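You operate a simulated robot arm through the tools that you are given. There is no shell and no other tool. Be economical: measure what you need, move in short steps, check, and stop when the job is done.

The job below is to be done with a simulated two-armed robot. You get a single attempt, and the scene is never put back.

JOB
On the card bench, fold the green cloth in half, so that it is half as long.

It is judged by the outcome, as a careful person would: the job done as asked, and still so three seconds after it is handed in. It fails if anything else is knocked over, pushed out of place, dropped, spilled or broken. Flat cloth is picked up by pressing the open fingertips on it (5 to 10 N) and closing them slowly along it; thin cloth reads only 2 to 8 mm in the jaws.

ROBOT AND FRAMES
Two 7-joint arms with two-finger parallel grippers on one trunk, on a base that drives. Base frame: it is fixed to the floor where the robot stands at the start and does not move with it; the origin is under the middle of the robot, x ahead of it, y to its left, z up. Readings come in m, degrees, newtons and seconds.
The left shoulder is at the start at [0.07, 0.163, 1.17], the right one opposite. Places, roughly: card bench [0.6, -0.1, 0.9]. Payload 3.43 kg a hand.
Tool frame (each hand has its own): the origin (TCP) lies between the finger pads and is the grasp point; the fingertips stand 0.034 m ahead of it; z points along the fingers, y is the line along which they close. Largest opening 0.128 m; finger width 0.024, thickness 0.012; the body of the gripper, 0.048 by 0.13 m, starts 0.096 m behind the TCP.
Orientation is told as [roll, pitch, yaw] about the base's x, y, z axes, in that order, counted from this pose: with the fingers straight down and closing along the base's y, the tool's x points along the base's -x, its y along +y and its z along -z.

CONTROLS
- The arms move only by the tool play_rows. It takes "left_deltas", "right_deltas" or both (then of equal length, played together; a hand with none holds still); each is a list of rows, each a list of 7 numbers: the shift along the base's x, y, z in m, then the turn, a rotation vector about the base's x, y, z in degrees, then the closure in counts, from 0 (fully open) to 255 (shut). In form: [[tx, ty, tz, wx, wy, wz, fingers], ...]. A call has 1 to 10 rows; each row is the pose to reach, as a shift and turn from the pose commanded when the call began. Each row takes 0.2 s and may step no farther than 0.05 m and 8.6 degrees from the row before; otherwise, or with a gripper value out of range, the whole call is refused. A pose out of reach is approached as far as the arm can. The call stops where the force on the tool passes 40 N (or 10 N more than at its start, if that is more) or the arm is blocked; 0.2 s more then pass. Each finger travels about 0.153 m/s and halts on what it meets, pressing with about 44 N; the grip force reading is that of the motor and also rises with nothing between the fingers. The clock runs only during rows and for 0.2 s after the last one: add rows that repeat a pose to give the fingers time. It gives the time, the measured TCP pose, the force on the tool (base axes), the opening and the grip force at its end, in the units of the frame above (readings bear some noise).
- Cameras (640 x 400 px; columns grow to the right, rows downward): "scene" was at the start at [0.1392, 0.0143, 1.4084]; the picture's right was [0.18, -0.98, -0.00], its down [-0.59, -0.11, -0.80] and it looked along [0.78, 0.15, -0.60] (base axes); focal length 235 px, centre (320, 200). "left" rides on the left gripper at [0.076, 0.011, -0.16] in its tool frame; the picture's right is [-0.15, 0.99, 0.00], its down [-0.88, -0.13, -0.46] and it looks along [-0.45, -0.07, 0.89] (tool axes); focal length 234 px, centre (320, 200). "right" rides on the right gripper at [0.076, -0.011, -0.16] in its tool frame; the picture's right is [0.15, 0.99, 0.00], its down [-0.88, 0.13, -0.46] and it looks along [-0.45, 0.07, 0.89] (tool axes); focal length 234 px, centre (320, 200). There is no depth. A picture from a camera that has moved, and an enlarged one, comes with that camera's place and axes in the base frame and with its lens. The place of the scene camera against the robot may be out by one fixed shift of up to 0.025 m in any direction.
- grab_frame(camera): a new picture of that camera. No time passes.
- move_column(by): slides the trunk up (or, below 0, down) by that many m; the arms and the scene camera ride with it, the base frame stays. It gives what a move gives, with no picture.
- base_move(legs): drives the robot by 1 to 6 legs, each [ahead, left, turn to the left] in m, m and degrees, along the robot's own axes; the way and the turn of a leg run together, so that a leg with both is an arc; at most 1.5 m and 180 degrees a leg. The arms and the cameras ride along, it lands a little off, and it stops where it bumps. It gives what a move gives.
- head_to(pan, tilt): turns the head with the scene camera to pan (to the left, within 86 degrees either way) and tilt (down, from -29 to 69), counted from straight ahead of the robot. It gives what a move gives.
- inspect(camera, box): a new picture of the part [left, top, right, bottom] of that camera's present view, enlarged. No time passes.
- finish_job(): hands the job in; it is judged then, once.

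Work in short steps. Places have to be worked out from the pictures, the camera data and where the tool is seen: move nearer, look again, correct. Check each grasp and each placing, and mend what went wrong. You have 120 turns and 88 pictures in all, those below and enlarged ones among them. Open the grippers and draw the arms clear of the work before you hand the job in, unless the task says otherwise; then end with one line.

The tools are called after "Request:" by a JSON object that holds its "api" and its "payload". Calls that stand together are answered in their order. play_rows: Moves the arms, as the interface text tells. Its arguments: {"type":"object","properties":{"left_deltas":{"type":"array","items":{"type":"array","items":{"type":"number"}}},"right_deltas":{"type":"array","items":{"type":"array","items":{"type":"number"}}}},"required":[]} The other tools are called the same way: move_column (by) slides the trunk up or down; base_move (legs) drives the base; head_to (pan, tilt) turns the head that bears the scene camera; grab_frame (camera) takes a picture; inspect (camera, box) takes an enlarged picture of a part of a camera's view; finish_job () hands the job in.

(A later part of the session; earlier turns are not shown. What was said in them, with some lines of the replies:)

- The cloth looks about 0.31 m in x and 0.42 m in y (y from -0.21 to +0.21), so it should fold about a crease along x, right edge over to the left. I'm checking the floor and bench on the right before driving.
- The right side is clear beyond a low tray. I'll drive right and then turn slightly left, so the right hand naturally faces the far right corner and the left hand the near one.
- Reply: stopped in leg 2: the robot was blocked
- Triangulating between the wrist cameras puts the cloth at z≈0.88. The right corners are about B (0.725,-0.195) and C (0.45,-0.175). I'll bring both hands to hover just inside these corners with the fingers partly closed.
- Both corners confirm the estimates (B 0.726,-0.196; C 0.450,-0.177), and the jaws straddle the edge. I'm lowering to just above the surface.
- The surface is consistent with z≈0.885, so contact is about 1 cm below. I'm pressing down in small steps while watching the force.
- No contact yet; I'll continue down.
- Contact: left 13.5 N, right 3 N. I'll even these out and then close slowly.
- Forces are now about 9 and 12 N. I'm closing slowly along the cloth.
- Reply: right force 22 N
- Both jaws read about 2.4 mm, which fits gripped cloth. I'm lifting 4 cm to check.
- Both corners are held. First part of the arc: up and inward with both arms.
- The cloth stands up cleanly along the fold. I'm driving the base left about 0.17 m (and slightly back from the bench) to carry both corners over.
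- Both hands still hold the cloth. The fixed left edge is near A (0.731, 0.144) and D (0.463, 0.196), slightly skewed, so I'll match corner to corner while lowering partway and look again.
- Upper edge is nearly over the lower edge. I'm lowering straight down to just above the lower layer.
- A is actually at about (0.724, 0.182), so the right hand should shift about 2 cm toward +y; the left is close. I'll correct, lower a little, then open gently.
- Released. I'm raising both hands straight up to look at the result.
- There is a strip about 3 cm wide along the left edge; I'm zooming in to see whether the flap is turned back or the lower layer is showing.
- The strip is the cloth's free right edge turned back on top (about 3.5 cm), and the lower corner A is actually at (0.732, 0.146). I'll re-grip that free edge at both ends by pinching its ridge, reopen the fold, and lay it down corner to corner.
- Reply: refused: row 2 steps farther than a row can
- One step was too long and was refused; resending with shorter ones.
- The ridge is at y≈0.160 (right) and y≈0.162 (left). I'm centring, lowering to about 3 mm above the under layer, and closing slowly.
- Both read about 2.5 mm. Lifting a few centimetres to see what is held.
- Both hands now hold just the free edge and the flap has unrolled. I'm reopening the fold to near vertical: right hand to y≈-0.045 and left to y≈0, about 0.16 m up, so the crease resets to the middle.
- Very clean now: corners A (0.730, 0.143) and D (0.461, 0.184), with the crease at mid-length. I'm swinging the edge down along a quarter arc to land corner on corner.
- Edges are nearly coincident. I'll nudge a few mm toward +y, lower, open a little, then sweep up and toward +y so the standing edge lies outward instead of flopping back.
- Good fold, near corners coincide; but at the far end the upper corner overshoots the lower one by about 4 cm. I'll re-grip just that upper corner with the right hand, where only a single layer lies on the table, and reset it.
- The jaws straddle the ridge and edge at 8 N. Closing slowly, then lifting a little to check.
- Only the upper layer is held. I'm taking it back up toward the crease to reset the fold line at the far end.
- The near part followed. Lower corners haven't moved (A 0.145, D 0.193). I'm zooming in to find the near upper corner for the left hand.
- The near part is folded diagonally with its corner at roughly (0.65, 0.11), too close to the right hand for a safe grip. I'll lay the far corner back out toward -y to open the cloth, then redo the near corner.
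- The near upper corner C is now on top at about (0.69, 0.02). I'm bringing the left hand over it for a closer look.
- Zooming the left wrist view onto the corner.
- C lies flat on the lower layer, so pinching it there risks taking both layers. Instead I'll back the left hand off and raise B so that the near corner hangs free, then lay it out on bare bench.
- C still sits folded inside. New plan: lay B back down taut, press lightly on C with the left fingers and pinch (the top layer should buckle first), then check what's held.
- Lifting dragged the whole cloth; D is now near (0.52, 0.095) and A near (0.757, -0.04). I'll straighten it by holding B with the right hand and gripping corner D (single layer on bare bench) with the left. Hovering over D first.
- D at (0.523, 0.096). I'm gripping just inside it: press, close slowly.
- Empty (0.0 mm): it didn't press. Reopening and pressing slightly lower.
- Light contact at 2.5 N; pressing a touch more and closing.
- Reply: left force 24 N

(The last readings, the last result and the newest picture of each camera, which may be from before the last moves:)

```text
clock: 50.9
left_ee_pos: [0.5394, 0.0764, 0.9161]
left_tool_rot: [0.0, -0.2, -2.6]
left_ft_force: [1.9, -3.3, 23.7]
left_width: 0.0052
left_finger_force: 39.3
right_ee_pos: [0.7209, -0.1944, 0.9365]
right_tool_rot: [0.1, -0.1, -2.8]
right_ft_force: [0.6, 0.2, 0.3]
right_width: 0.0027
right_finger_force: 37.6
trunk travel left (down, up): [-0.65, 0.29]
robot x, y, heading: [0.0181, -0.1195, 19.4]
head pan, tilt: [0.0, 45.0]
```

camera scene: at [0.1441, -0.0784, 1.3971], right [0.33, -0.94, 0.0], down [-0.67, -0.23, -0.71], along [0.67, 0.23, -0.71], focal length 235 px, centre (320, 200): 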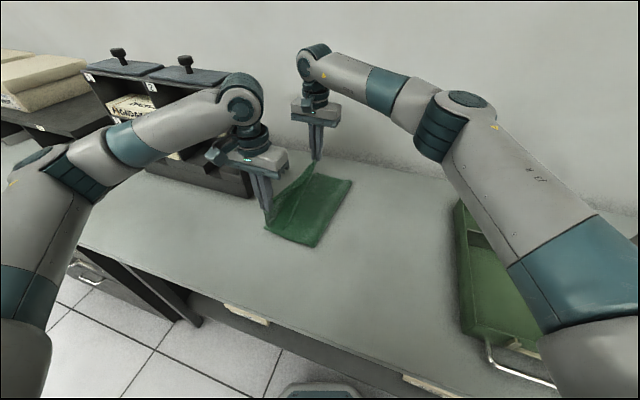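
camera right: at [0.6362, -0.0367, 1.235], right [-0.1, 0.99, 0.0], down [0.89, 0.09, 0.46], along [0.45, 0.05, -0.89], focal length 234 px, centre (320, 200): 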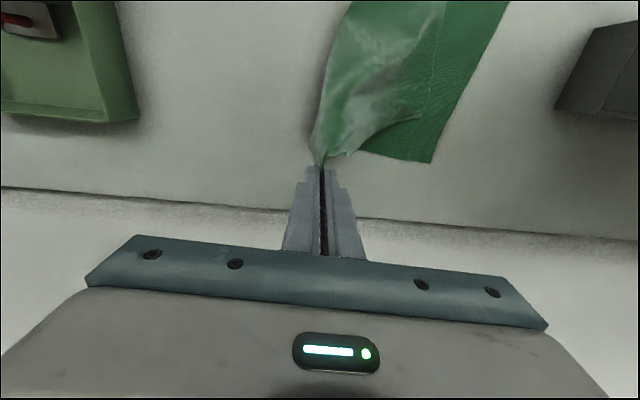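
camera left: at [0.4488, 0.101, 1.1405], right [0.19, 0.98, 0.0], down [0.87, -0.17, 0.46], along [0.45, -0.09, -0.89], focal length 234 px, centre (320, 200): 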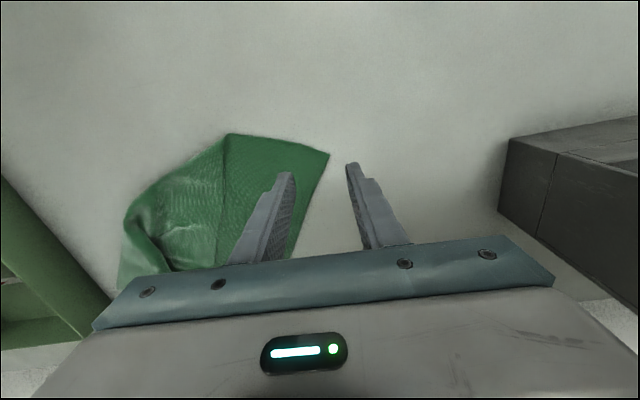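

Left now holds D (5 mm). Better reset: hold the whole short edge D–A, raise it with the trunk so the cloth hangs flat, then lay it down and fold. I'm releasing B and hovering the right hand over A.

Request:
{"api": "play_rows", "payload": {"right_deltas": [[0, 0, 0, 0, 0, 0, 225], [0, 0, 0, 0, 0, 0, 205], [0, 0, 0.03, 0, 0, 0, 190], [0, 0, 0.06, 0, 0, 0, 190], [0.005, 0.04, 0.07, 0, 0, 0, 190], [0.01, 0.08, 0.07, 0, 0, 0, 190], [0.015, 0.12, 0.07, 0, 0, 0, 190], [0.018, 0.155, 0.06, 0, 0, 0, 190]], "left_deltas": [[0, 0, 0.003, 0, 0, 0, 255], [0, 0, 0.003, 0, 0, 0, 255], [0, 0, 0.003, 0, 0, 0, 255], [0, 0, 0.003, 0, 0, 0, 255], [0, 0, 0.003, 0, 0, 0, 255], [0, 0, 0.003, 0, 0, 0, 255], [0, 0, 0.003, 0, 0, 0, 255], [0, 0, 0.003, 0, 0, 0, 255]]}}

Request:
{"api": "grab_frame", "payload": {"camera": "right"}}

Request:
{"api": "inspect", "payload": {"camera": "scene", "box": [240, 120, 460, 260]}}

```text
clock: 52.7
left_ee_pos: [0.5406, 0.0789, 0.9174]
left_tool_rot: [0.0, -0.1, -2.6]
left_ft_force: [0.6, -0.1, 2.0]
left_width: 0.0022
left_finger_force: 37.1
right_ee_pos: [0.7398, -0.0423, 0.993]
right_tool_rot: [-0.1, -0.1, -2.8]
right_ft_force: [0.1, -0.3, -0.4]
right_width: 0.0327
right_finger_force: 0.0
trunk travel left (down, up): [-0.65, 0.29]
robot x, y, heading: [0.0206, -0.1217, 19.3]
head pan, tilt: [0.0, 45.0]
```

```text
19 pictures are left
camera right: at [0.6626, -0.0499, 1.1527], right [-0.1, 0.99, 0.0], down [0.89, 0.09, 0.46], along [0.45, 0.04, -0.89], focal length 234 px, centre (320, 200)
```

right: 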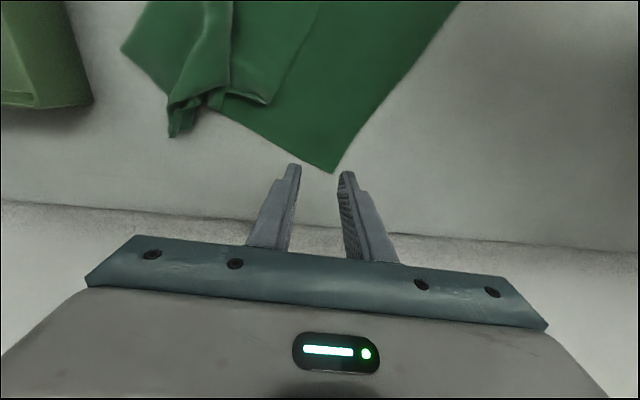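

```text
2.86 times, centred on (350, 190) of scene
camera zoom: at [0.1446, -0.0763, 1.3969], right [0.33, -0.94, 0.0], down [-0.67, -0.23, -0.71], along [0.67, 0.23, -0.71], focal length 671 px, centre (234, 229)
```

zoom: 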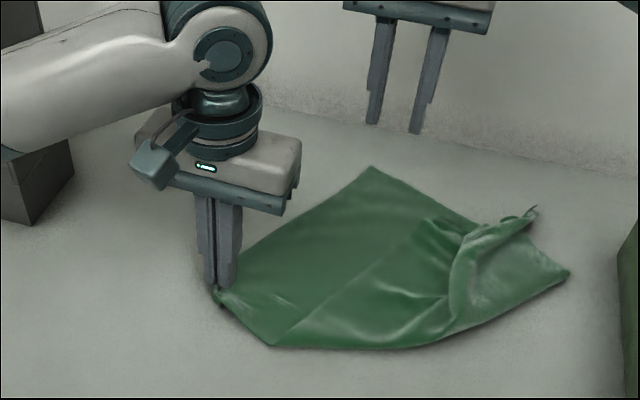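

A at (0.758, -0.026). I'm descending to pinch just inside it.

Request:
{"api": "play_rows", "payload": {"right_deltas": [[-0.003, 0.009, -0.03, 0, 0, 0, 190], [-0.006, 0.018, -0.055, 0, 0, 0, 190], [-0.006, 0.018, -0.072, 0, 0, 0, 190], [-0.006, 0.018, -0.0785, 0, 0, 0, 190]]}}

```text
clock: 53.7
left_ee_pos: [0.5401, 0.078, 0.9158]
left_tool_rot: [0.0, 0.0, -2.5]
left_ft_force: [0.3, 0.5, 0.3]
left_width: 0.002
left_finger_force: 36.1
right_ee_pos: [0.7321, -0.0222, 0.9155]
right_tool_rot: [-0.1, 0.0, -2.7]
right_ft_force: [0.1, -0.3, 2.6]
right_width: 0.0327
right_finger_force: 0.0
trunk travel left (down, up): [-0.65, 0.29]
robot x, y, heading: [0.0161, -0.1163, 19.5]
head pan, tilt: [0.0, 45.0]
```

Contact at 2.6 N; pressing slightly more and closing.

Request:
{"api": "play_rows", "payload": {"right_deltas": [[0, 0, -0.0012, 0, 0, 0, 190], [0, 0, -0.0012, 0, 0, 0, 200], [0, 0, -0.0012, 0, 0, 0, 210], [0, 0, -0.0012, 0, 0, 0, 220], [0, 0, -0.0012, 0, 0, 0, 230], [0, 0, -0.0012, 0, 0, 0, 240], [0, 0, -0.0012, 0, 0, 0, 250], [0, 0, -0.0012, 0, 0, 0, 255], [0, 0, -0.0012, 0, 0, 0, 255]]}}

```text
clock: 55.7
left_ee_pos: [0.5404, 0.0794, 0.917]
left_tool_rot: [0.0, 0.0, -2.6]
left_ft_force: [1.2, -0.1, 0.1]
left_width: 0.0019
left_finger_force: 37.3
right_ee_pos: [0.7335, -0.0229, 0.9152]
right_tool_rot: [-0.1, -0.1, -2.7]
right_ft_force: [-1.1, 0.6, 10.7]
right_width: 0.0023
right_finger_force: 36.6
trunk travel left (down, up): [-0.65, 0.29]
robot x, y, heading: [0.0194, -0.1176, 19.6]
head pan, tilt: [0.0, 45.0]
```

Both corners of the short edge are held. I'm lifting and aligning the edge along x, then raising the trunk so the cloth hangs.

Request:
{"api": "play_rows", "payload": {"right_deltas": [[0, 0.01, 0.02, 0, 0, 0, 255], [-0.002, 0.025, 0.045, 0, 0, 0, 255], [-0.004, 0.04, 0.07, 0, 0, 0, 255], [-0.006, 0.055, 0.09, 0, 0, 0, 255], [-0.008, 0.073, 0.11, 0, 0, 0, 255]], "left_deltas": [[-0.01, -0.004, 0.02, 0, 0, 0, 255], [-0.02, -0.01, 0.045, 0, 0, 0, 255], [-0.03, -0.016, 0.07, 0, 0, 0, 255], [-0.04, -0.022, 0.09, 0, 0, 0, 255], [-0.05, -0.029, 0.11, 0, 0, 0, 255]]}}

Request:
{"api": "move_column", "payload": {"by": 0.28}}

Request:
{"api": "grab_frame", "payload": {"camera": "scene"}}

```text
clock: 56.9
left_ee_pos: [0.4872, 0.0482, 1.027]
left_tool_rot: [0.1, -0.2, -2.5]
left_ft_force: [15.5, -0.3, 0.3]
left_width: 0.002
left_finger_force: 37.3
right_ee_pos: [0.7239, 0.0496, 1.0251]
right_tool_rot: [-0.1, 0.1, -2.6]
right_ft_force: [-16.3, -0.7, 0.0]
right_width: 0.0021
right_finger_force: 37.3
trunk travel left (down, up): [-0.65, 0.29]
robot x, y, heading: [0.0181, -0.117, 19.2]
head pan, tilt: [0.0, 45.0]
```

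```text
clock: 59.7
left_ee_pos: [0.4884, 0.0483, 1.3063]
left_tool_rot: [0.0, 0.0, -2.6]
left_ft_force: [16.1, 0.4, -0.1]
left_width: 0.0019
left_finger_force: 36.3
right_ee_pos: [0.7248, 0.0494, 1.3051]
right_tool_rot: [0.0, 0.0, -2.5]
right_ft_force: [-16.7, -0.6, -0.7]
right_width: 0.0022
right_finger_force: 37.1
trunk travel left (down, up): [-0.93, 0.01]
robot x, y, heading: [0.0188, -0.1191, 19.5]
head pan, tilt: [0.0, 45.0]
```

```text
17 pictures are left
camera scene: at [0.1448, -0.0775, 1.6769], right [0.33, -0.94, 0.0], down [-0.67, -0.23, -0.71], along [0.67, 0.23, -0.71], focal length 235 px, centre (320, 200)
```

scene: 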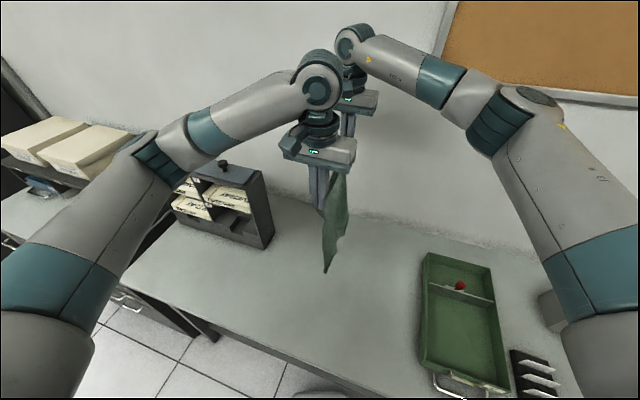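

The cloth hangs freely (pulled a bit taut, 16 N). I'm relaxing the spacing and shifting to y≈0.15, where the free edge will be laid down first.

Request:
{"api": "play_rows", "payload": {"right_deltas": [[-0.003, 0.02, 0, 0, 0, 0, 255], [-0.004, 0.04, 0, 0, 0, 0, 255], [-0.004, 0.06, 0, 0, 0, 0, 255], [-0.004, 0.08, 0, 0, 0, 0, 255], [-0.004, 0.1, 0, 0, 0, 0, 255], [-0.004, 0.1, 0, 0, 0, 0, 255], [-0.004, 0.1, 0, 0, 0, 0, 255], [-0.004, 0.1, 0, 0, 0, 0, 255]], "left_deltas": [[0.002, 0.02, 0, 0, 0, 0, 255], [0.003, 0.04, 0, 0, 0, 0, 255], [0.003, 0.06, 0, 0, 0, 0, 255], [0.003, 0.08, 0, 0, 0, 0, 255], [0.003, 0.1, 0, 0, 0, 0, 255], [0.003, 0.1, 0, 0, 0, 0, 255], [0.003, 0.1, 0, 0, 0, 0, 255], [0.003, 0.1, 0, 0, 0, 0, 255]]}}

Request:
{"api": "move_column", "payload": {"by": -0.035}}

Request:
{"api": "inspect", "payload": {"camera": "scene", "box": [200, 80, 420, 290]}}

Request:
{"api": "grab_frame", "payload": {"camera": "right"}}

```text
clock: 61.5
left_ee_pos: [0.4901, 0.1495, 1.3038]
left_tool_rot: [-0.1, 0.0, -2.5]
left_ft_force: [7.8, 0.5, -0.3]
left_width: 0.0022
left_finger_force: 36.2
right_ee_pos: [0.7221, 0.1515, 1.3048]
right_tool_rot: [-0.1, 0.0, -2.7]
right_ft_force: [-7.5, 0.0, -0.9]
right_width: 0.0021
right_finger_force: 37.3
trunk travel left (down, up): [-0.93, 0.01]
robot x, y, heading: [0.0175, -0.116, 19.3]
head pan, tilt: [0.0, 45.0]
```

```text
clock: 62.3
left_ee_pos: [0.4907, 0.1483, 1.2707]
left_tool_rot: [0.0, 0.0, -2.6]
left_ft_force: [7.5, 0.4, 0.3]
left_width: 0.002
left_finger_force: 36.9
right_ee_pos: [0.7238, 0.1497, 1.2699]
right_tool_rot: [0.0, 0.0, -2.6]
right_ft_force: [-6.8, -1.2, -0.3]
right_width: 0.0021
right_finger_force: 36.8
trunk travel left (down, up): [-0.895, 0.045]
robot x, y, heading: [0.0198, -0.1239, 19.4]
head pan, tilt: [0.0, 45.0]
```

```text
1.90 times, centred on (310, 185) of scene
camera zoom: at [0.1444, -0.0775, 1.642], right [0.33, -0.94, 0.0], down [-0.67, -0.23, -0.71], along [0.67, 0.23, -0.71], focal length 447 px, centre (339, 229)
```

zoom: 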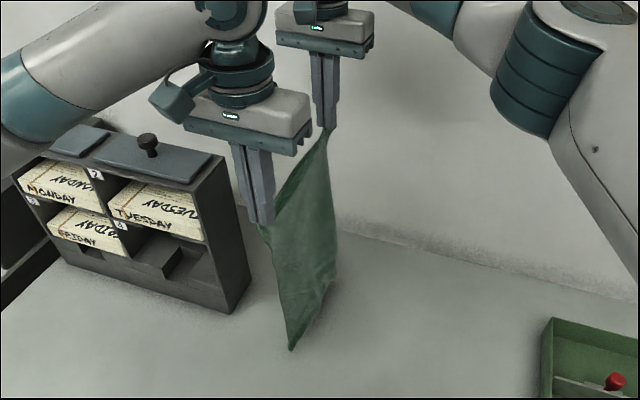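

```text
15 pictures are left
camera right: at [0.6459, 0.1417, 1.4296], right [-0.1, 0.99, 0.0], down [0.89, 0.09, 0.46], along [0.45, 0.05, -0.89], focal length 234 px, centre (320, 200)
```

right: 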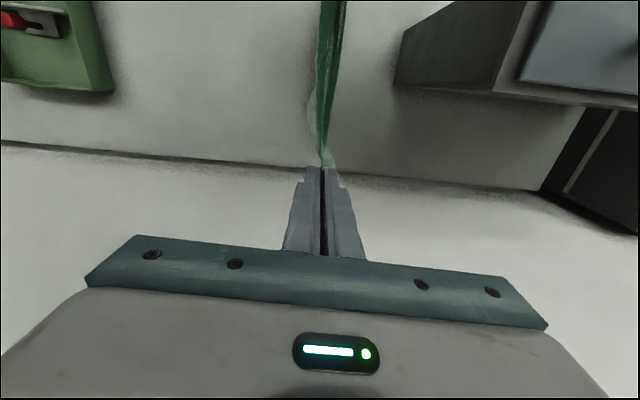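

It hangs flat and its bottom edge is just at the bench. I'm laying it down by alternating steps toward -y with lowering, so the lower half ends at y from 0.15 to -0.04.

Request:
{"api": "play_rows", "payload": {"right_deltas": [[-0.003, -0.015, 0, 0, 0, 0, 255], [-0.005, -0.035, -0.005, 0, 0, 0, 255]], "left_deltas": [[0, -0.015, 0, 0, 0, 0, 255], [0, -0.035, -0.005, 0, 0, 0, 255]]}}

Request:
{"api": "move_column", "payload": {"by": -0.05}}

Request:
{"api": "play_rows", "payload": {"right_deltas": [[0, -0.02, 0, 0, 0, 0, 255], [0, -0.04, 0, 0, 0, 0, 255], [0, -0.055, 0, 0, 0, 0, 255]], "left_deltas": [[0, -0.02, 0, 0, 0, 0, 255], [0, -0.04, 0, 0, 0, 0, 255], [0, -0.055, 0, 0, 0, 0, 255]]}}

Request:
{"api": "move_column", "payload": {"by": -0.06}}

Request:
{"api": "play_rows", "payload": {"right_deltas": [[0, -0.02, 0, 0, 0, 0, 255], [0, -0.04, 0, 0, 0, 0, 255], [0, -0.06, 0, 0, 0, 0, 255]], "left_deltas": [[0, -0.02, 0, 0, 0, 0, 255], [0, -0.04, 0, 0, 0, 0, 255], [0, -0.06, 0, 0, 0, 0, 255]]}}

Request:
{"api": "move_column", "payload": {"by": -0.06}}

Request:
{"api": "grab_frame", "payload": {"camera": "scene"}}

Request:
{"api": "grab_frame", "payload": {"camera": "right"}}

Request:
{"api": "grab_frame", "payload": {"camera": "left"}}

```text
clock: 62.9
left_ee_pos: [0.4937, 0.1109, 1.2638]
left_tool_rot: [0.1, 0.1, -2.6]
left_ft_force: [3.5, 0.3, -0.4]
left_width: 0.0022
left_finger_force: 36.7
right_ee_pos: [0.7195, 0.1115, 1.2668]
right_tool_rot: [0.2, 0.0, -2.8]
right_ft_force: [-2.2, -0.6, 0.2]
right_width: 0.0022
right_finger_force: 36.8
trunk travel left (down, up): [-0.895, 0.045]
robot x, y, heading: [0.0142, -0.1202, 19.4]
head pan, tilt: [0.0, 45.0]
```

```text
clock: 63.9
left_ee_pos: [0.4917, 0.1158, 1.2142]
left_tool_rot: [0.0, 0.0, -2.5]
left_ft_force: [2.2, -0.1, -0.7]
left_width: 0.0018
left_finger_force: 37.2
right_ee_pos: [0.7185, 0.1141, 1.2171]
right_tool_rot: [-0.1, -0.1, -2.7]
right_ft_force: [-2.2, 0.0, -0.6]
right_width: 0.002
right_finger_force: 36.8
trunk travel left (down, up): [-0.845, 0.095]
robot x, y, heading: [0.0197, -0.1169, 19.5]
head pan, tilt: [0.0, 45.0]
```

```text
clock: 64.7
left_ee_pos: [0.4917, 0.0597, 1.2146]
left_tool_rot: [0.1, -0.1, -2.5]
left_ft_force: [1.8, 0.4, 1.5]
left_width: 0.002
left_finger_force: 36.7
right_ee_pos: [0.7186, 0.0578, 1.2161]
right_tool_rot: [0.1, 0.0, -2.6]
right_ft_force: [-1.8, 0.3, -0.1]
right_width: 0.0021
right_finger_force: 36.8
trunk travel left (down, up): [-0.845, 0.095]
robot x, y, heading: [0.0151, -0.1198, 19.5]
head pan, tilt: [0.0, 45.0]
```

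```text
clock: 65.7
left_ee_pos: [0.4913, 0.0587, 1.1543]
left_tool_rot: [0.0, 0.0, -2.6]
left_ft_force: [2.0, -0.2, -0.5]
left_width: 0.0019
left_finger_force: 36.9
right_ee_pos: [0.7174, 0.0574, 1.1574]
right_tool_rot: [0.0, 0.0, -2.6]
right_ft_force: [-2.5, -0.1, -0.8]
right_width: 0.002
right_finger_force: 37.7
trunk travel left (down, up): [-0.785, 0.155]
robot x, y, heading: [0.0182, -0.123, 19.6]
head pan, tilt: [0.0, 45.0]
```

```text
clock: 66.5
left_ee_pos: [0.4922, -0.0015, 1.1546]
left_tool_rot: [0.1, 0.0, -2.6]
left_ft_force: [1.4, -0.5, -0.4]
left_width: 0.0021
left_finger_force: 37.3
right_ee_pos: [0.7179, -0.0022, 1.1584]
right_tool_rot: [0.0, 0.1, -2.7]
right_ft_force: [-2.5, -0.5, -0.8]
right_width: 0.0022
right_finger_force: 36.9
trunk travel left (down, up): [-0.785, 0.155]
robot x, y, heading: [0.0173, -0.1187, 19.4]
head pan, tilt: [0.0, 45.0]
```

```text
clock: 67.5
left_ee_pos: [0.4902, -0.0009, 1.0957]
left_tool_rot: [0.0, 0.0, -2.7]
left_ft_force: [1.6, -0.1, 0.5]
left_width: 0.0022
left_finger_force: 37.1
right_ee_pos: [0.7176, -0.0018, 1.099]
right_tool_rot: [-0.1, 0.0, -2.8]
right_ft_force: [-1.6, 1.0, -0.3]
right_width: 0.0022
right_finger_force: 37.5
trunk travel left (down, up): [-0.725, 0.215]
robot x, y, heading: [0.0157, -0.1219, 19.6]
head pan, tilt: [0.0, 45.0]
```

```text
14 pictures are left
camera scene: at [0.1443, -0.0779, 1.472], right [0.33, -0.94, 0.0], down [-0.67, -0.23, -0.71], along [0.67, 0.23, -0.71], focal length 235 px, centre (320, 200)
```

scene: 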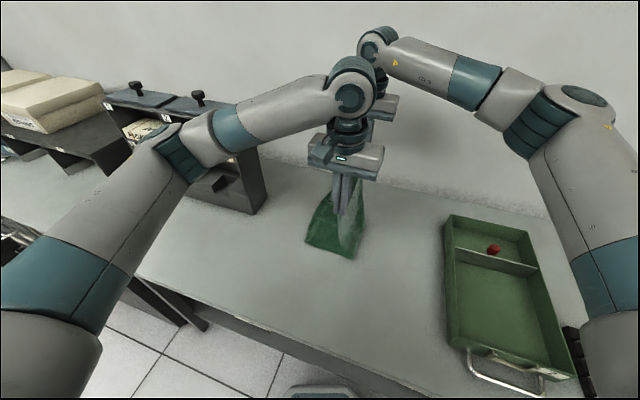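

```text
13 pictures are left
camera right: at [0.6402, -0.0093, 1.2588], right [-0.1, 0.99, 0.0], down [0.89, 0.09, 0.46], along [0.45, 0.05, -0.89], focal length 234 px, centre (320, 200)
```

right: 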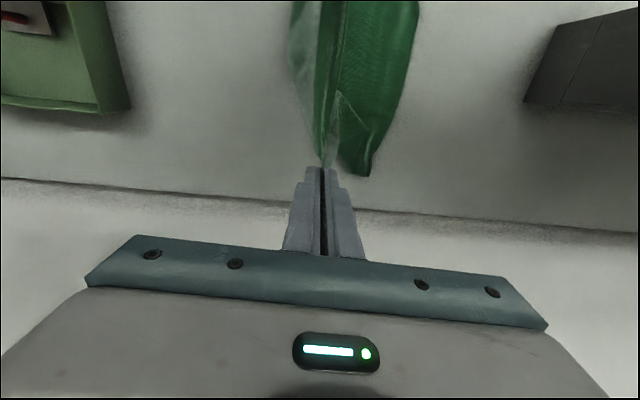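

```text
12 pictures are left
camera left: at [0.4154, 0.0138, 1.2544], right [0.19, 0.98, 0.0], down [0.87, -0.17, 0.46], along [0.45, -0.09, -0.89], focal length 234 px, centre (320, 200)
```

left: 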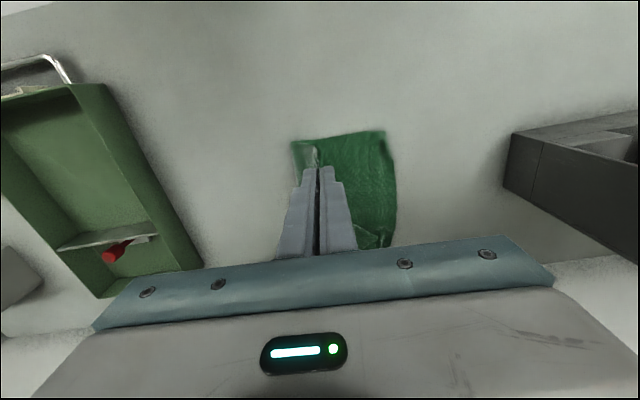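

The lower edge slid a bit; it now lies around y≈0.09 (C 0.504,0.097; B 0.774,0.082). I'm moving the hands to y≈-0.09 and 3 cm in +x so exactly half lies under and the corners line up.

Request:
{"api": "play_rows", "payload": {"right_deltas": [[0.006, -0.018, 0, 0, 0, 0, 255], [0.012, -0.036, 0, 0, 0, 0, 255], [0.018, -0.054, 0, 0, 0, 0, 255], [0.024, -0.072, 0, 0, 0, 0, 255], [0.03, -0.09, 0, 0, 0, 0, 255], [0.03, -0.09, 0, 0, 0, 0, 255]], "left_deltas": [[0.006, -0.018, 0, 0, 0, 0, 255], [0.012, -0.036, 0, 0, 0, 0, 255], [0.018, -0.054, 0, 0, 0, 0, 255], [0.024, -0.072, 0, 0, 0, 0, 255], [0.03, -0.09, 0, 0, 0, 0, 255], [0.03, -0.09, 0, 0, 0, 0, 255]]}}

Request:
{"api": "inspect", "payload": {"camera": "scene", "box": [260, 110, 440, 270]}}

Request:
{"api": "grab_frame", "payload": {"camera": "right"}}

```text
clock: 68.8
left_ee_pos: [0.5212, -0.0896, 1.0942]
left_tool_rot: [-0.1, 0.0, -2.6]
left_ft_force: [3.9, 0.1, 0.2]
left_width: 0.0018
left_finger_force: 36.8
right_ee_pos: [0.7479, -0.0901, 1.1008]
right_tool_rot: [0.0, 0.0, -2.6]
right_ft_force: [-4.9, 0.2, 0.0]
right_width: 0.0021
right_finger_force: 37.4
trunk travel left (down, up): [-0.725, 0.215]
robot x, y, heading: [0.0179, -0.1201, 19.2]
head pan, tilt: [0.0, 45.0]
```

```text
2.50 times, centred on (350, 190) of scene
camera zoom: at [0.1445, -0.0765, 1.4719], right [0.33, -0.94, 0.0], down [-0.67, -0.24, -0.71], along [0.67, 0.23, -0.71], focal length 587 px, centre (245, 225)
```

zoom: 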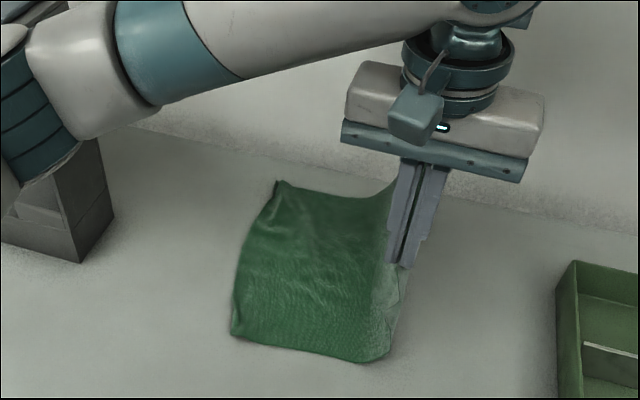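

```text
10 pictures are left
camera right: at [0.6715, -0.0978, 1.2589], right [-0.1, 0.99, 0.0], down [0.89, 0.09, 0.46], along [0.45, 0.05, -0.89], focal length 234 px, centre (320, 200)
```

right: 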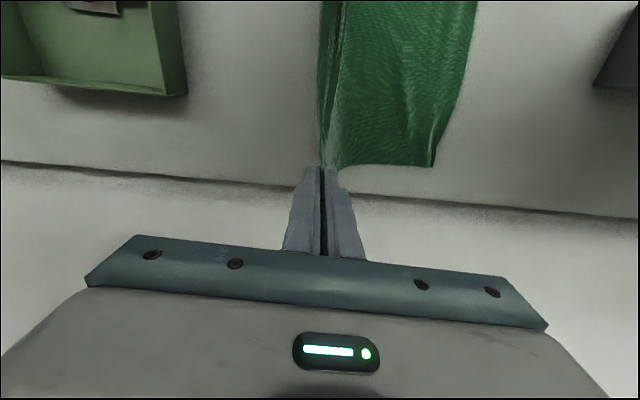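

The lower half now lies flat with B (0.778, 0.10) and C (0.50, 0.072). I'm swinging the held edge over along an arc to land on these corners.

Request:
{"api": "play_rows", "payload": {"right_deltas": [[0.001, 0.04, -0.007, 0, 0, 0, 255], [0.002, 0.08, -0.026, 0, 0, 0, 255], [0.002, 0.115, -0.053, 0, 0, 0, 255], [0.003, 0.145, -0.089, 0, 0, 0, 255], [0.003, 0.163, -0.118, 0, 0, 0, 255], [0.003, 0.174, -0.145, 0, 0, 0, 255], [0.003, 0.18, -0.172, 0, 0, 0, 255], [0.003, 0.18, -0.172, 0, 0, 0, 255]], "left_deltas": [[0, 0.035, -0.007, 0, 0, 0, 255], [-0.001, 0.069, -0.025, 0, 0, 0, 255], [-0.001, 0.099, -0.05, 0, 0, 0, 255], [-0.002, 0.124, -0.085, 0, 0, 0, 255], [-0.002, 0.139, -0.113, 0, 0, 0, 255], [-0.002, 0.148, -0.14, 0, 0, 0, 255], [-0.002, 0.152, -0.166, 0, 0, 0, 255], [-0.002, 0.152, -0.166, 0, 0, 0, 255]]}}

Request:
{"api": "inspect", "payload": {"camera": "scene", "box": [260, 130, 420, 270]}}

Request:
{"api": "inspect", "payload": {"camera": "right", "box": [120, 0, 480, 240]}}

```text
clock: 70.7
left_ee_pos: [0.5203, 0.0594, 0.9286]
left_tool_rot: [-0.1, -0.1, -2.6]
left_ft_force: [8.4, 0.7, -0.2]
left_width: 0.0017
left_finger_force: 36.7
right_ee_pos: [0.7498, 0.0895, 0.9276]
right_tool_rot: [0.0, 0.0, -2.5]
right_ft_force: [-8.6, -0.9, 0.2]
right_width: 0.0021
right_finger_force: 37.0
trunk travel left (down, up): [-0.725, 0.215]
robot x, y, heading: [0.0153, -0.1216, 19.1]
head pan, tilt: [0.0, 45.0]
```

```text
2.86 times, centred on (340, 200) of scene
camera zoom: at [0.1441, -0.0784, 1.4721], right [0.33, -0.94, 0.0], down [-0.67, -0.23, -0.71], along [0.67, 0.23, -0.71], focal length 671 px, centre (263, 200)
```

zoom: 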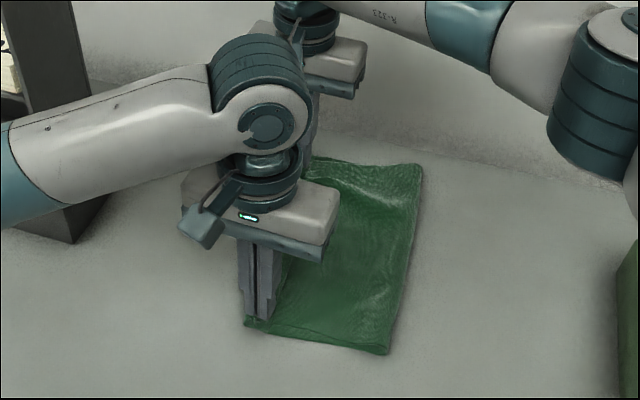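

```text
1.67 times, centred on (300, 120) of right
camera zoom: at [0.6737, 0.0819, 1.0873], right [-0.1, 0.99, 0.0], down [0.89, 0.09, 0.46], along [0.45, 0.05, -0.89], focal length 390 px, centre (353, 333)
```

zoom: 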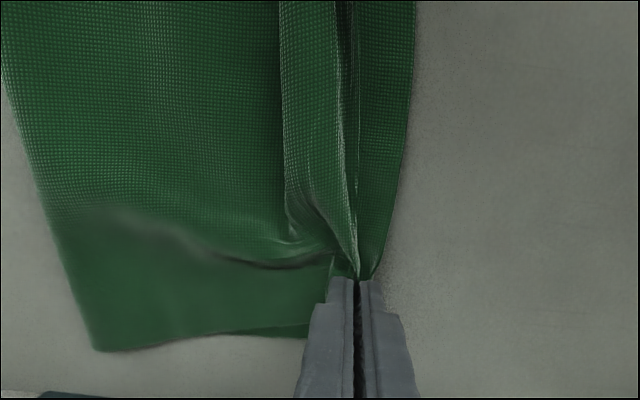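

Corners are landing together. A final nudge of about 1 cm toward +y, a slight lowering, then open and lift straight up.

Request:
{"api": "play_rows", "payload": {"right_deltas": [[-0.001, 0.006, 0, 0, 0, 0, 255], [-0.002, 0.009, -0.003, 0, 0, 0, 255], [-0.002, 0.009, -0.004, 0, 0, 0, 243], [-0.002, 0.009, -0.004, 0, 0, 0, 232], [-0.002, 0.011, -0.003, 0, 0, 0, 222], [-0.002, 0.016, 0.001, 0, 0, 0, 214], [-0.002, 0.022, 0.008, 0, 0, 0, 210], [-0.002, 0.025, 0.02, 0, 0, 0, 210], [-0.002, 0.025, 0.05, 0, 0, 0, 210], [-0.002, 0.025, 0.09, 0, 0, 0, 210]], "left_deltas": [[0.001, 0.004, 0, 0, 0, 0, 255], [0.002, 0.006, -0.003, 0, 0, 0, 255], [0.002, 0.006, -0.004, 0, 0, 0, 243], [0.002, 0.006, -0.004, 0, 0, 0, 232], [0.002, 0.008, -0.003, 0, 0, 0, 222], [0.002, 0.013, 0.001, 0, 0, 0, 214], [0.002, 0.019, 0.008, 0, 0, 0, 210], [0.002, 0.022, 0.02, 0, 0, 0, 210], [0.002, 0.022, 0.05, 0, 0, 0, 210], [0.002, 0.022, 0.09, 0, 0, 0, 210]]}}

Request:
{"api": "play_rows", "payload": {"right_deltas": [[0, 0, 0.04, 0, 0, 0, 150], [-0.01, -0.03, 0.07, 0, 0, 0, 100], [-0.02, -0.07, 0.09, 0, 0, 0, 50], [-0.04, -0.11, 0.1, 0, 0, 0, 0], [-0.06, -0.15, 0.1, 0, 0, 0, 0], [-0.07, -0.19, 0.1, 0, 0, 0, 0], [-0.08, -0.235, 0.1, 0, 0, 0, 0]], "left_deltas": [[0, 0, 0.04, 0, 0, 0, 190], [-0.01, 0.02, 0.07, 0, 0, 0, 150], [-0.03, 0.05, 0.09, 0, 0, 0, 100], [-0.05, 0.08, 0.1, 0, 0, 0, 50], [-0.06, 0.12, 0.1, 0, 0, 0, 0], [-0.07, 0.15, 0.1, 0, 0, 0, 0], [-0.08, 0.17, 0.1, 0, 0, 0, 0]]}}

Request:
{"api": "inspect", "payload": {"camera": "scene", "box": [260, 130, 420, 270]}}

```text
clock: 72.8
left_ee_pos: [0.5211, 0.0818, 1.022]
left_tool_rot: [0.0, 0.0, -2.6]
left_ft_force: [-0.5, 0.4, -0.3]
left_width: 0.0224
left_finger_force: 0.2
right_ee_pos: [0.7462, 0.113, 1.0169]
right_tool_rot: [0.1, 0.0, -2.7]
right_ft_force: [0.3, -0.1, 0.4]
right_width: 0.0224
right_finger_force: 0.0
trunk travel left (down, up): [-0.725, 0.215]
robot x, y, heading: [0.019, -0.1171, 19.0]
head pan, tilt: [0.0, 45.0]
```

```text
clock: 74.5
left_ee_pos: [0.4412, 0.2505, 1.1176]
left_tool_rot: [0.1, -0.1, -2.6]
left_ft_force: [0.1, -1.5, 0.2]
left_width: 0.1277
left_finger_force: 0.2
right_ee_pos: [0.6666, -0.1235, 1.1189]
right_tool_rot: [0.2, -0.1, -2.6]
right_ft_force: [-0.3, 0.3, 0.9]
right_width: 0.1281
right_finger_force: 0.1
trunk travel left (down, up): [-0.725, 0.215]
robot x, y, heading: [0.0145, -0.1144, 19.3]
head pan, tilt: [0.0, 45.0]
```

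```text
2.86 times, centred on (340, 200) of scene
camera zoom: at [0.1431, -0.0801, 1.4722], right [0.33, -0.94, 0.0], down [-0.67, -0.23, -0.71], along [0.67, 0.24, -0.71], focal length 671 px, centre (263, 200)
```

zoom: 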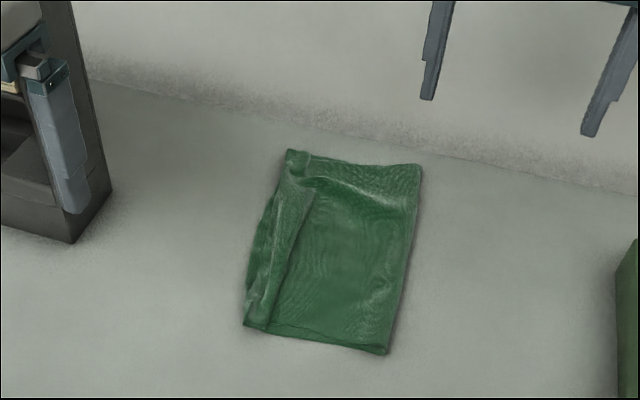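

Folded in half; the left edge seems to have a turned-back bit. Zooming in.

Request:
{"api": "inspect", "payload": {"camera": "scene", "box": [310, 175, 375, 225]}}

```text
8.00 times, centred on (342, 200) of scene
camera zoom: at [0.1431, -0.0801, 1.4722], right [0.33, -0.94, 0.0], down [-0.67, -0.23, -0.71], along [0.67, 0.24, -0.71], focal length 1878 px, centre (140, 200)
```

zoom: 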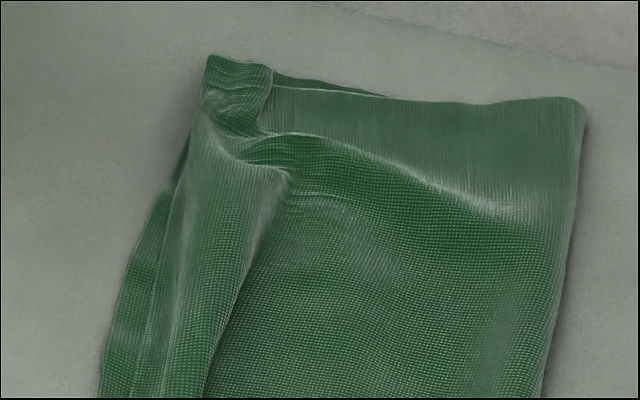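

The free edge is turned back about 2.5 cm (free edge y≈0.05, lower edge y≈0.09). I'll flick it outward with the closed right fingertips skimming just above the upper layer, starting at the far section.

Request:
{"api": "play_rows", "payload": {"right_deltas": [[0.005, 0.02, -0.01, 0, 0, 0, 60], [0.01, 0.055, -0.03, 0, 0, 0, 120], [0.014, 0.09, -0.05, 0, 0, 0, 180], [0.014, 0.12, -0.08, 0, 0, 0, 255], [0.014, 0.145, -0.12, 0, 0, 0, 255], [0.014, 0.15, -0.16, 0, 0, 0, 255], [0.014, 0.15, -0.185, 0, 0, 0, 255]], "left_deltas": [[-0.02, 0.0, 0.02, 0, 0, 0, 0], [-0.04, 0, 0.04, 0, 0, 0, 0], [-0.05, 0, 0.06, 0, 0, 0, 0], [-0.05, 0, 0.06, 0, 0, 0, 0], [-0.05, 0, 0.06, 0, 0, 0, 0], [-0.05, 0, 0.06, 0, 0, 0, 0], [-0.05, 0, 0.06, 0, 0, 0, 0]]}}

Request:
{"api": "inspect", "payload": {"camera": "right", "box": [140, 0, 480, 220]}}

```text
clock: 76.0
left_ee_pos: [0.392, 0.2535, 1.1777]
left_tool_rot: [0.0, 0.0, -2.6]
left_ft_force: [0.9, 0.4, 0.9]
left_width: 0.1283
left_finger_force: 0.1
right_ee_pos: [0.6836, 0.0311, 0.9345]
right_tool_rot: [0.0, 0.0, -2.8]
right_ft_force: [0.5, 0.3, -0.2]
right_width: 0.0
right_finger_force: 33.0
trunk travel left (down, up): [-0.725, 0.215]
robot x, y, heading: [0.0153, -0.1231, 19.3]
head pan, tilt: [0.0, 45.0]
```

```text
1.82 times, centred on (310, 110) of right
camera zoom: at [0.6061, 0.0225, 1.0947], right [-0.1, 0.99, 0.0], down [0.89, 0.09, 0.46], along [0.45, 0.05, -0.89], focal length 426 px, centre (338, 364)
```

zoom: 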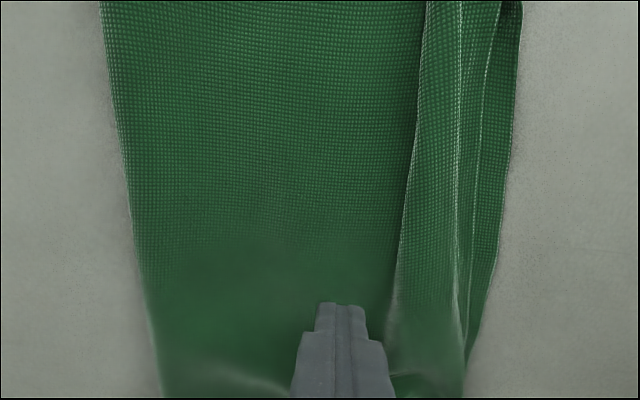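

The view is clear: the flap is about 3 cm wide with 1.5 cm of lower layer showing. Sweeping it outward at this spot.

Request:
{"api": "play_rows", "payload": {"right_deltas": [[0, 0, -0.016, 0, 0, 0, 255], [0, 0.015, -0.016, 0, 0, 0, 255], [0, 0.028, -0.015, 0, 0, 0, 255], [0, 0.04, -0.013, 0, 0, 0, 255], [0, 0.052, -0.01, 0, 0, 0, 255], [0, 0.064, -0.006, 0, 0, 0, 255], [0, 0.076, 0.0, 0, 0, 0, 255], [0, 0.088, 0.008, 0, 0, 0, 255], [0, 0.09, 0.04, 0, 0, 0, 255]]}}

Request:
{"api": "play_rows", "payload": {"right_deltas": [[-0.03, -0.03, 0, 0, 0, 0, 255], [-0.06, -0.07, 0, 0, 0, 0, 255], [-0.08, -0.09, -0.03, 0, 0, 0, 255], [-0.08, -0.09, -0.055, 0, 0, 0, 255], [-0.08, -0.077, -0.056, 0, 0, 0, 255], [-0.08, -0.062, -0.055, 0, 0, 0, 255], [-0.08, -0.047, -0.053, 0, 0, 0, 255], [-0.08, -0.032, -0.048, 0, 0, 0, 255], [-0.08, -0.016, -0.04, 0, 0, 0, 255], [-0.08, 0.0, -0.03, 0, 0, 0, 255]]}}

Request:
{"api": "play_rows", "payload": {"right_deltas": [[0, 0, 0.03, 0, 0, 0, 255], [-0.03, -0.03, 0.03, 0, 0, 0, 255], [-0.06, -0.07, 0.03, 0, 0, 0, 255], [-0.07, -0.09, 0, 0, 0, 0, 255], [-0.07, -0.09, -0.025, 0, 0, 0, 255], [-0.07, -0.077, -0.026, 0, 0, 0, 255], [-0.07, -0.06, -0.024, 0, 0, 0, 255], [-0.07, -0.043, -0.02, 0, 0, 0, 255], [-0.07, -0.025, -0.012, 0, 0, 0, 255], [-0.07, -0.005, 0.0, 0, 0, 0, 255]]}}

Request:
{"api": "play_rows", "payload": {"right_deltas": [[0, 0, 0.04, 0, 0, 0, 255], [0, 0, 0.08, 0, 0, 0, 255], [0.02, -0.04, 0.12, 0, 0, 0, 255], [0.04, -0.08, 0.14, 0, 0, 0, 255], [0.06, -0.12, 0.15, 0, 0, 0, 255], [0.08, -0.16, 0.15, 0, 0, 0, 255], [0.1, -0.2, 0.15, 0, 0, 0, 255]]}}

Request:
{"api": "inspect", "payload": {"camera": "scene", "box": [290, 160, 400, 260]}}

```text
clock: 78.0
left_ee_pos: [0.3914, 0.2525, 1.1769]
left_tool_rot: [-0.1, 0.0, -2.6]
left_ft_force: [-0.5, -0.7, 0.0]
left_width: 0.1281
left_finger_force: 0.1
right_ee_pos: [0.6815, 0.1178, 0.9725]
right_tool_rot: [0.0, 0.0, -2.7]
right_ft_force: [-0.4, 0.7, -0.6]
right_width: 0.0002
right_finger_force: 32.7
trunk travel left (down, up): [-0.725, 0.215]
robot x, y, heading: [0.0173, -0.1213, 19.5]
head pan, tilt: [0.0, 45.0]
```

```text
clock: 80.2
left_ee_pos: [0.3917, 0.2542, 1.1761]
left_tool_rot: [-0.1, 0.0, -2.6]
left_ft_force: [0.2, 0.0, 0.1]
left_width: 0.1279
left_finger_force: 0.1
right_ee_pos: [0.6023, 0.1191, 0.9439]
right_tool_rot: [0.0, 0.0, -2.7]
right_ft_force: [0.7, 0.4, -0.3]
right_width: 0.0001
right_finger_force: 32.4
trunk travel left (down, up): [-0.725, 0.215]
robot x, y, heading: [0.0156, -0.12, 19.4]
head pan, tilt: [0.0, 45.0]
```

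```text
clock: 82.5
left_ee_pos: [0.3918, 0.2548, 1.1774]
left_tool_rot: [-0.1, 0.0, -2.6]
left_ft_force: [-0.2, 0.4, 0.0]
left_width: 0.128
left_finger_force: 0.0
right_ee_pos: [0.5318, 0.1159, 0.942]
right_tool_rot: [-0.1, -0.1, -2.6]
right_ft_force: [-1.0, -0.2, 0.3]
right_width: 0.0002
right_finger_force: 33.0
trunk travel left (down, up): [-0.725, 0.215]
robot x, y, heading: [0.0151, -0.1215, 19.4]
head pan, tilt: [0.0, 45.0]
```

```text
refused: row 3 steps farther than a row can; nothing moved
```

```text
4.00 times, centred on (345, 210) of scene
camera zoom: at [0.1442, -0.0764, 1.4719], right [0.33, -0.94, 0.0], down [-0.67, -0.23, -0.71], along [0.67, 0.23, -0.71], focal length 939 px, centre (220, 160)
```

zoom: 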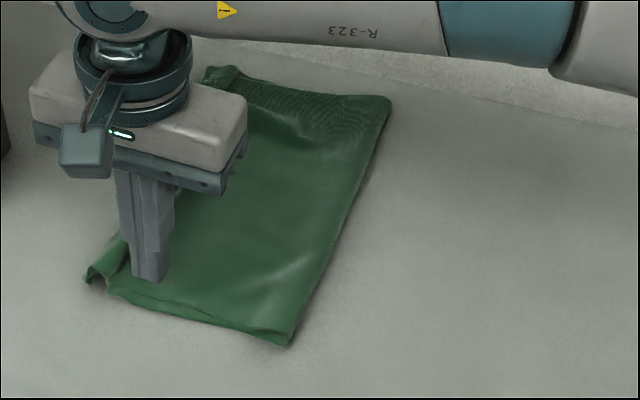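

The flap appears flipped outward. Lifting the right hand clear with smaller steps and looking.

Request:
{"api": "play_rows", "payload": {"right_deltas": [[0, 0, 0.04, 0, 0, 0, 255], [0, 0, 0.08, 0, 0, 0, 255], [0.01, -0.025, 0.115, 0, 0, 0, 255], [0.025, -0.06, 0.14, 0, 0, 0, 200], [0.04, -0.1, 0.155, 0, 0, 0, 150], [0.06, -0.14, 0.16, 0, 0, 0, 100], [0.075, -0.18, 0.16, 0, 0, 0, 50], [0.09, -0.22, 0.16, 0, 0, 0, 0], [0.1, -0.26, 0.16, 0, 0, 0, 0], [0.1, -0.3, 0.16, 0, 0, 0, 0]]}}

Request:
{"api": "inspect", "payload": {"camera": "scene", "box": [295, 165, 395, 255]}}

```text
clock: 84.7
left_ee_pos: [0.3916, 0.2511, 1.1785]
left_tool_rot: [0.1, 0.0, -2.6]
left_ft_force: [0.5, -0.3, 0.2]
left_width: 0.1278
left_finger_force: 0.1
right_ee_pos: [0.6288, -0.1882, 1.099]
right_tool_rot: [0.1, 0.0, -2.6]
right_ft_force: [0.2, -0.1, 0.3]
right_width: 0.1278
right_finger_force: 0.0
trunk travel left (down, up): [-0.725, 0.215]
robot x, y, heading: [0.0158, -0.1214, 19.4]
head pan, tilt: [0.0, 45.0]
```

```text
4.44 times, centred on (345, 210) of scene
camera zoom: at [0.1441, -0.0799, 1.4721], right [0.33, -0.94, 0.0], down [-0.67, -0.23, -0.71], along [0.67, 0.24, -0.71], focal length 1044 px, centre (209, 156)
```

zoom: 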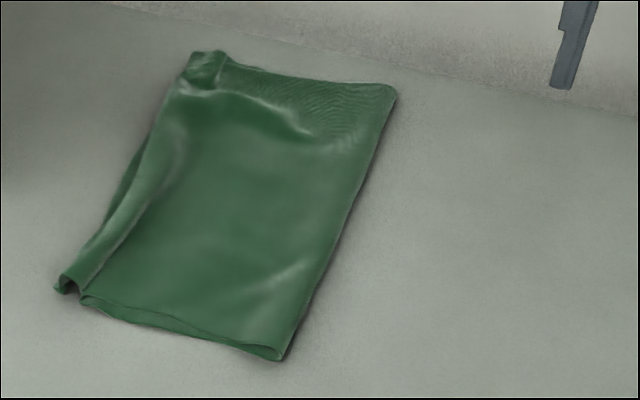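

The cloth is folded in half with edges aligned to within about 1–2 cm and no turned-back flap; both grippers are open and clear. One last overall look.

Request:
{"api": "grab_frame", "payload": {"camera": "scene"}}

```text
2 pictures are left
camera scene: at [0.1441, -0.0799, 1.4721], right [0.33, -0.94, 0.0], down [-0.67, -0.23, -0.71], along [0.67, 0.24, -0.71], focal length 235 px, centre (320, 200)
```

scene: 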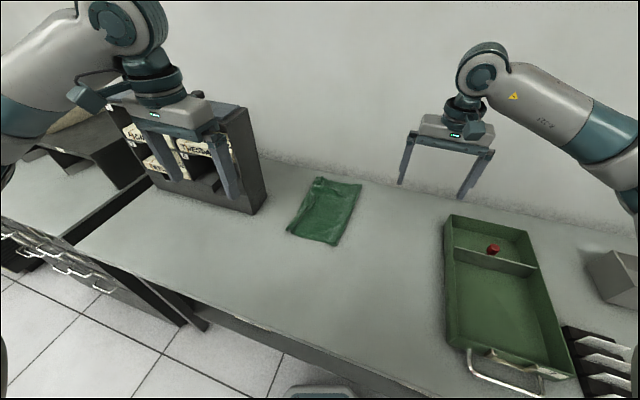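

Everything else is in place and the arms are clear, so I'm handing in.

Request:
{"api": "finish_job", "payload": {}}

```text
The job is handed in.
```

The green cloth is folded in half to half its length on the card bench, with its edges lined up to within about 1–2 cm; it now lies somewhat off its starting spot, and nothing else looks moved.
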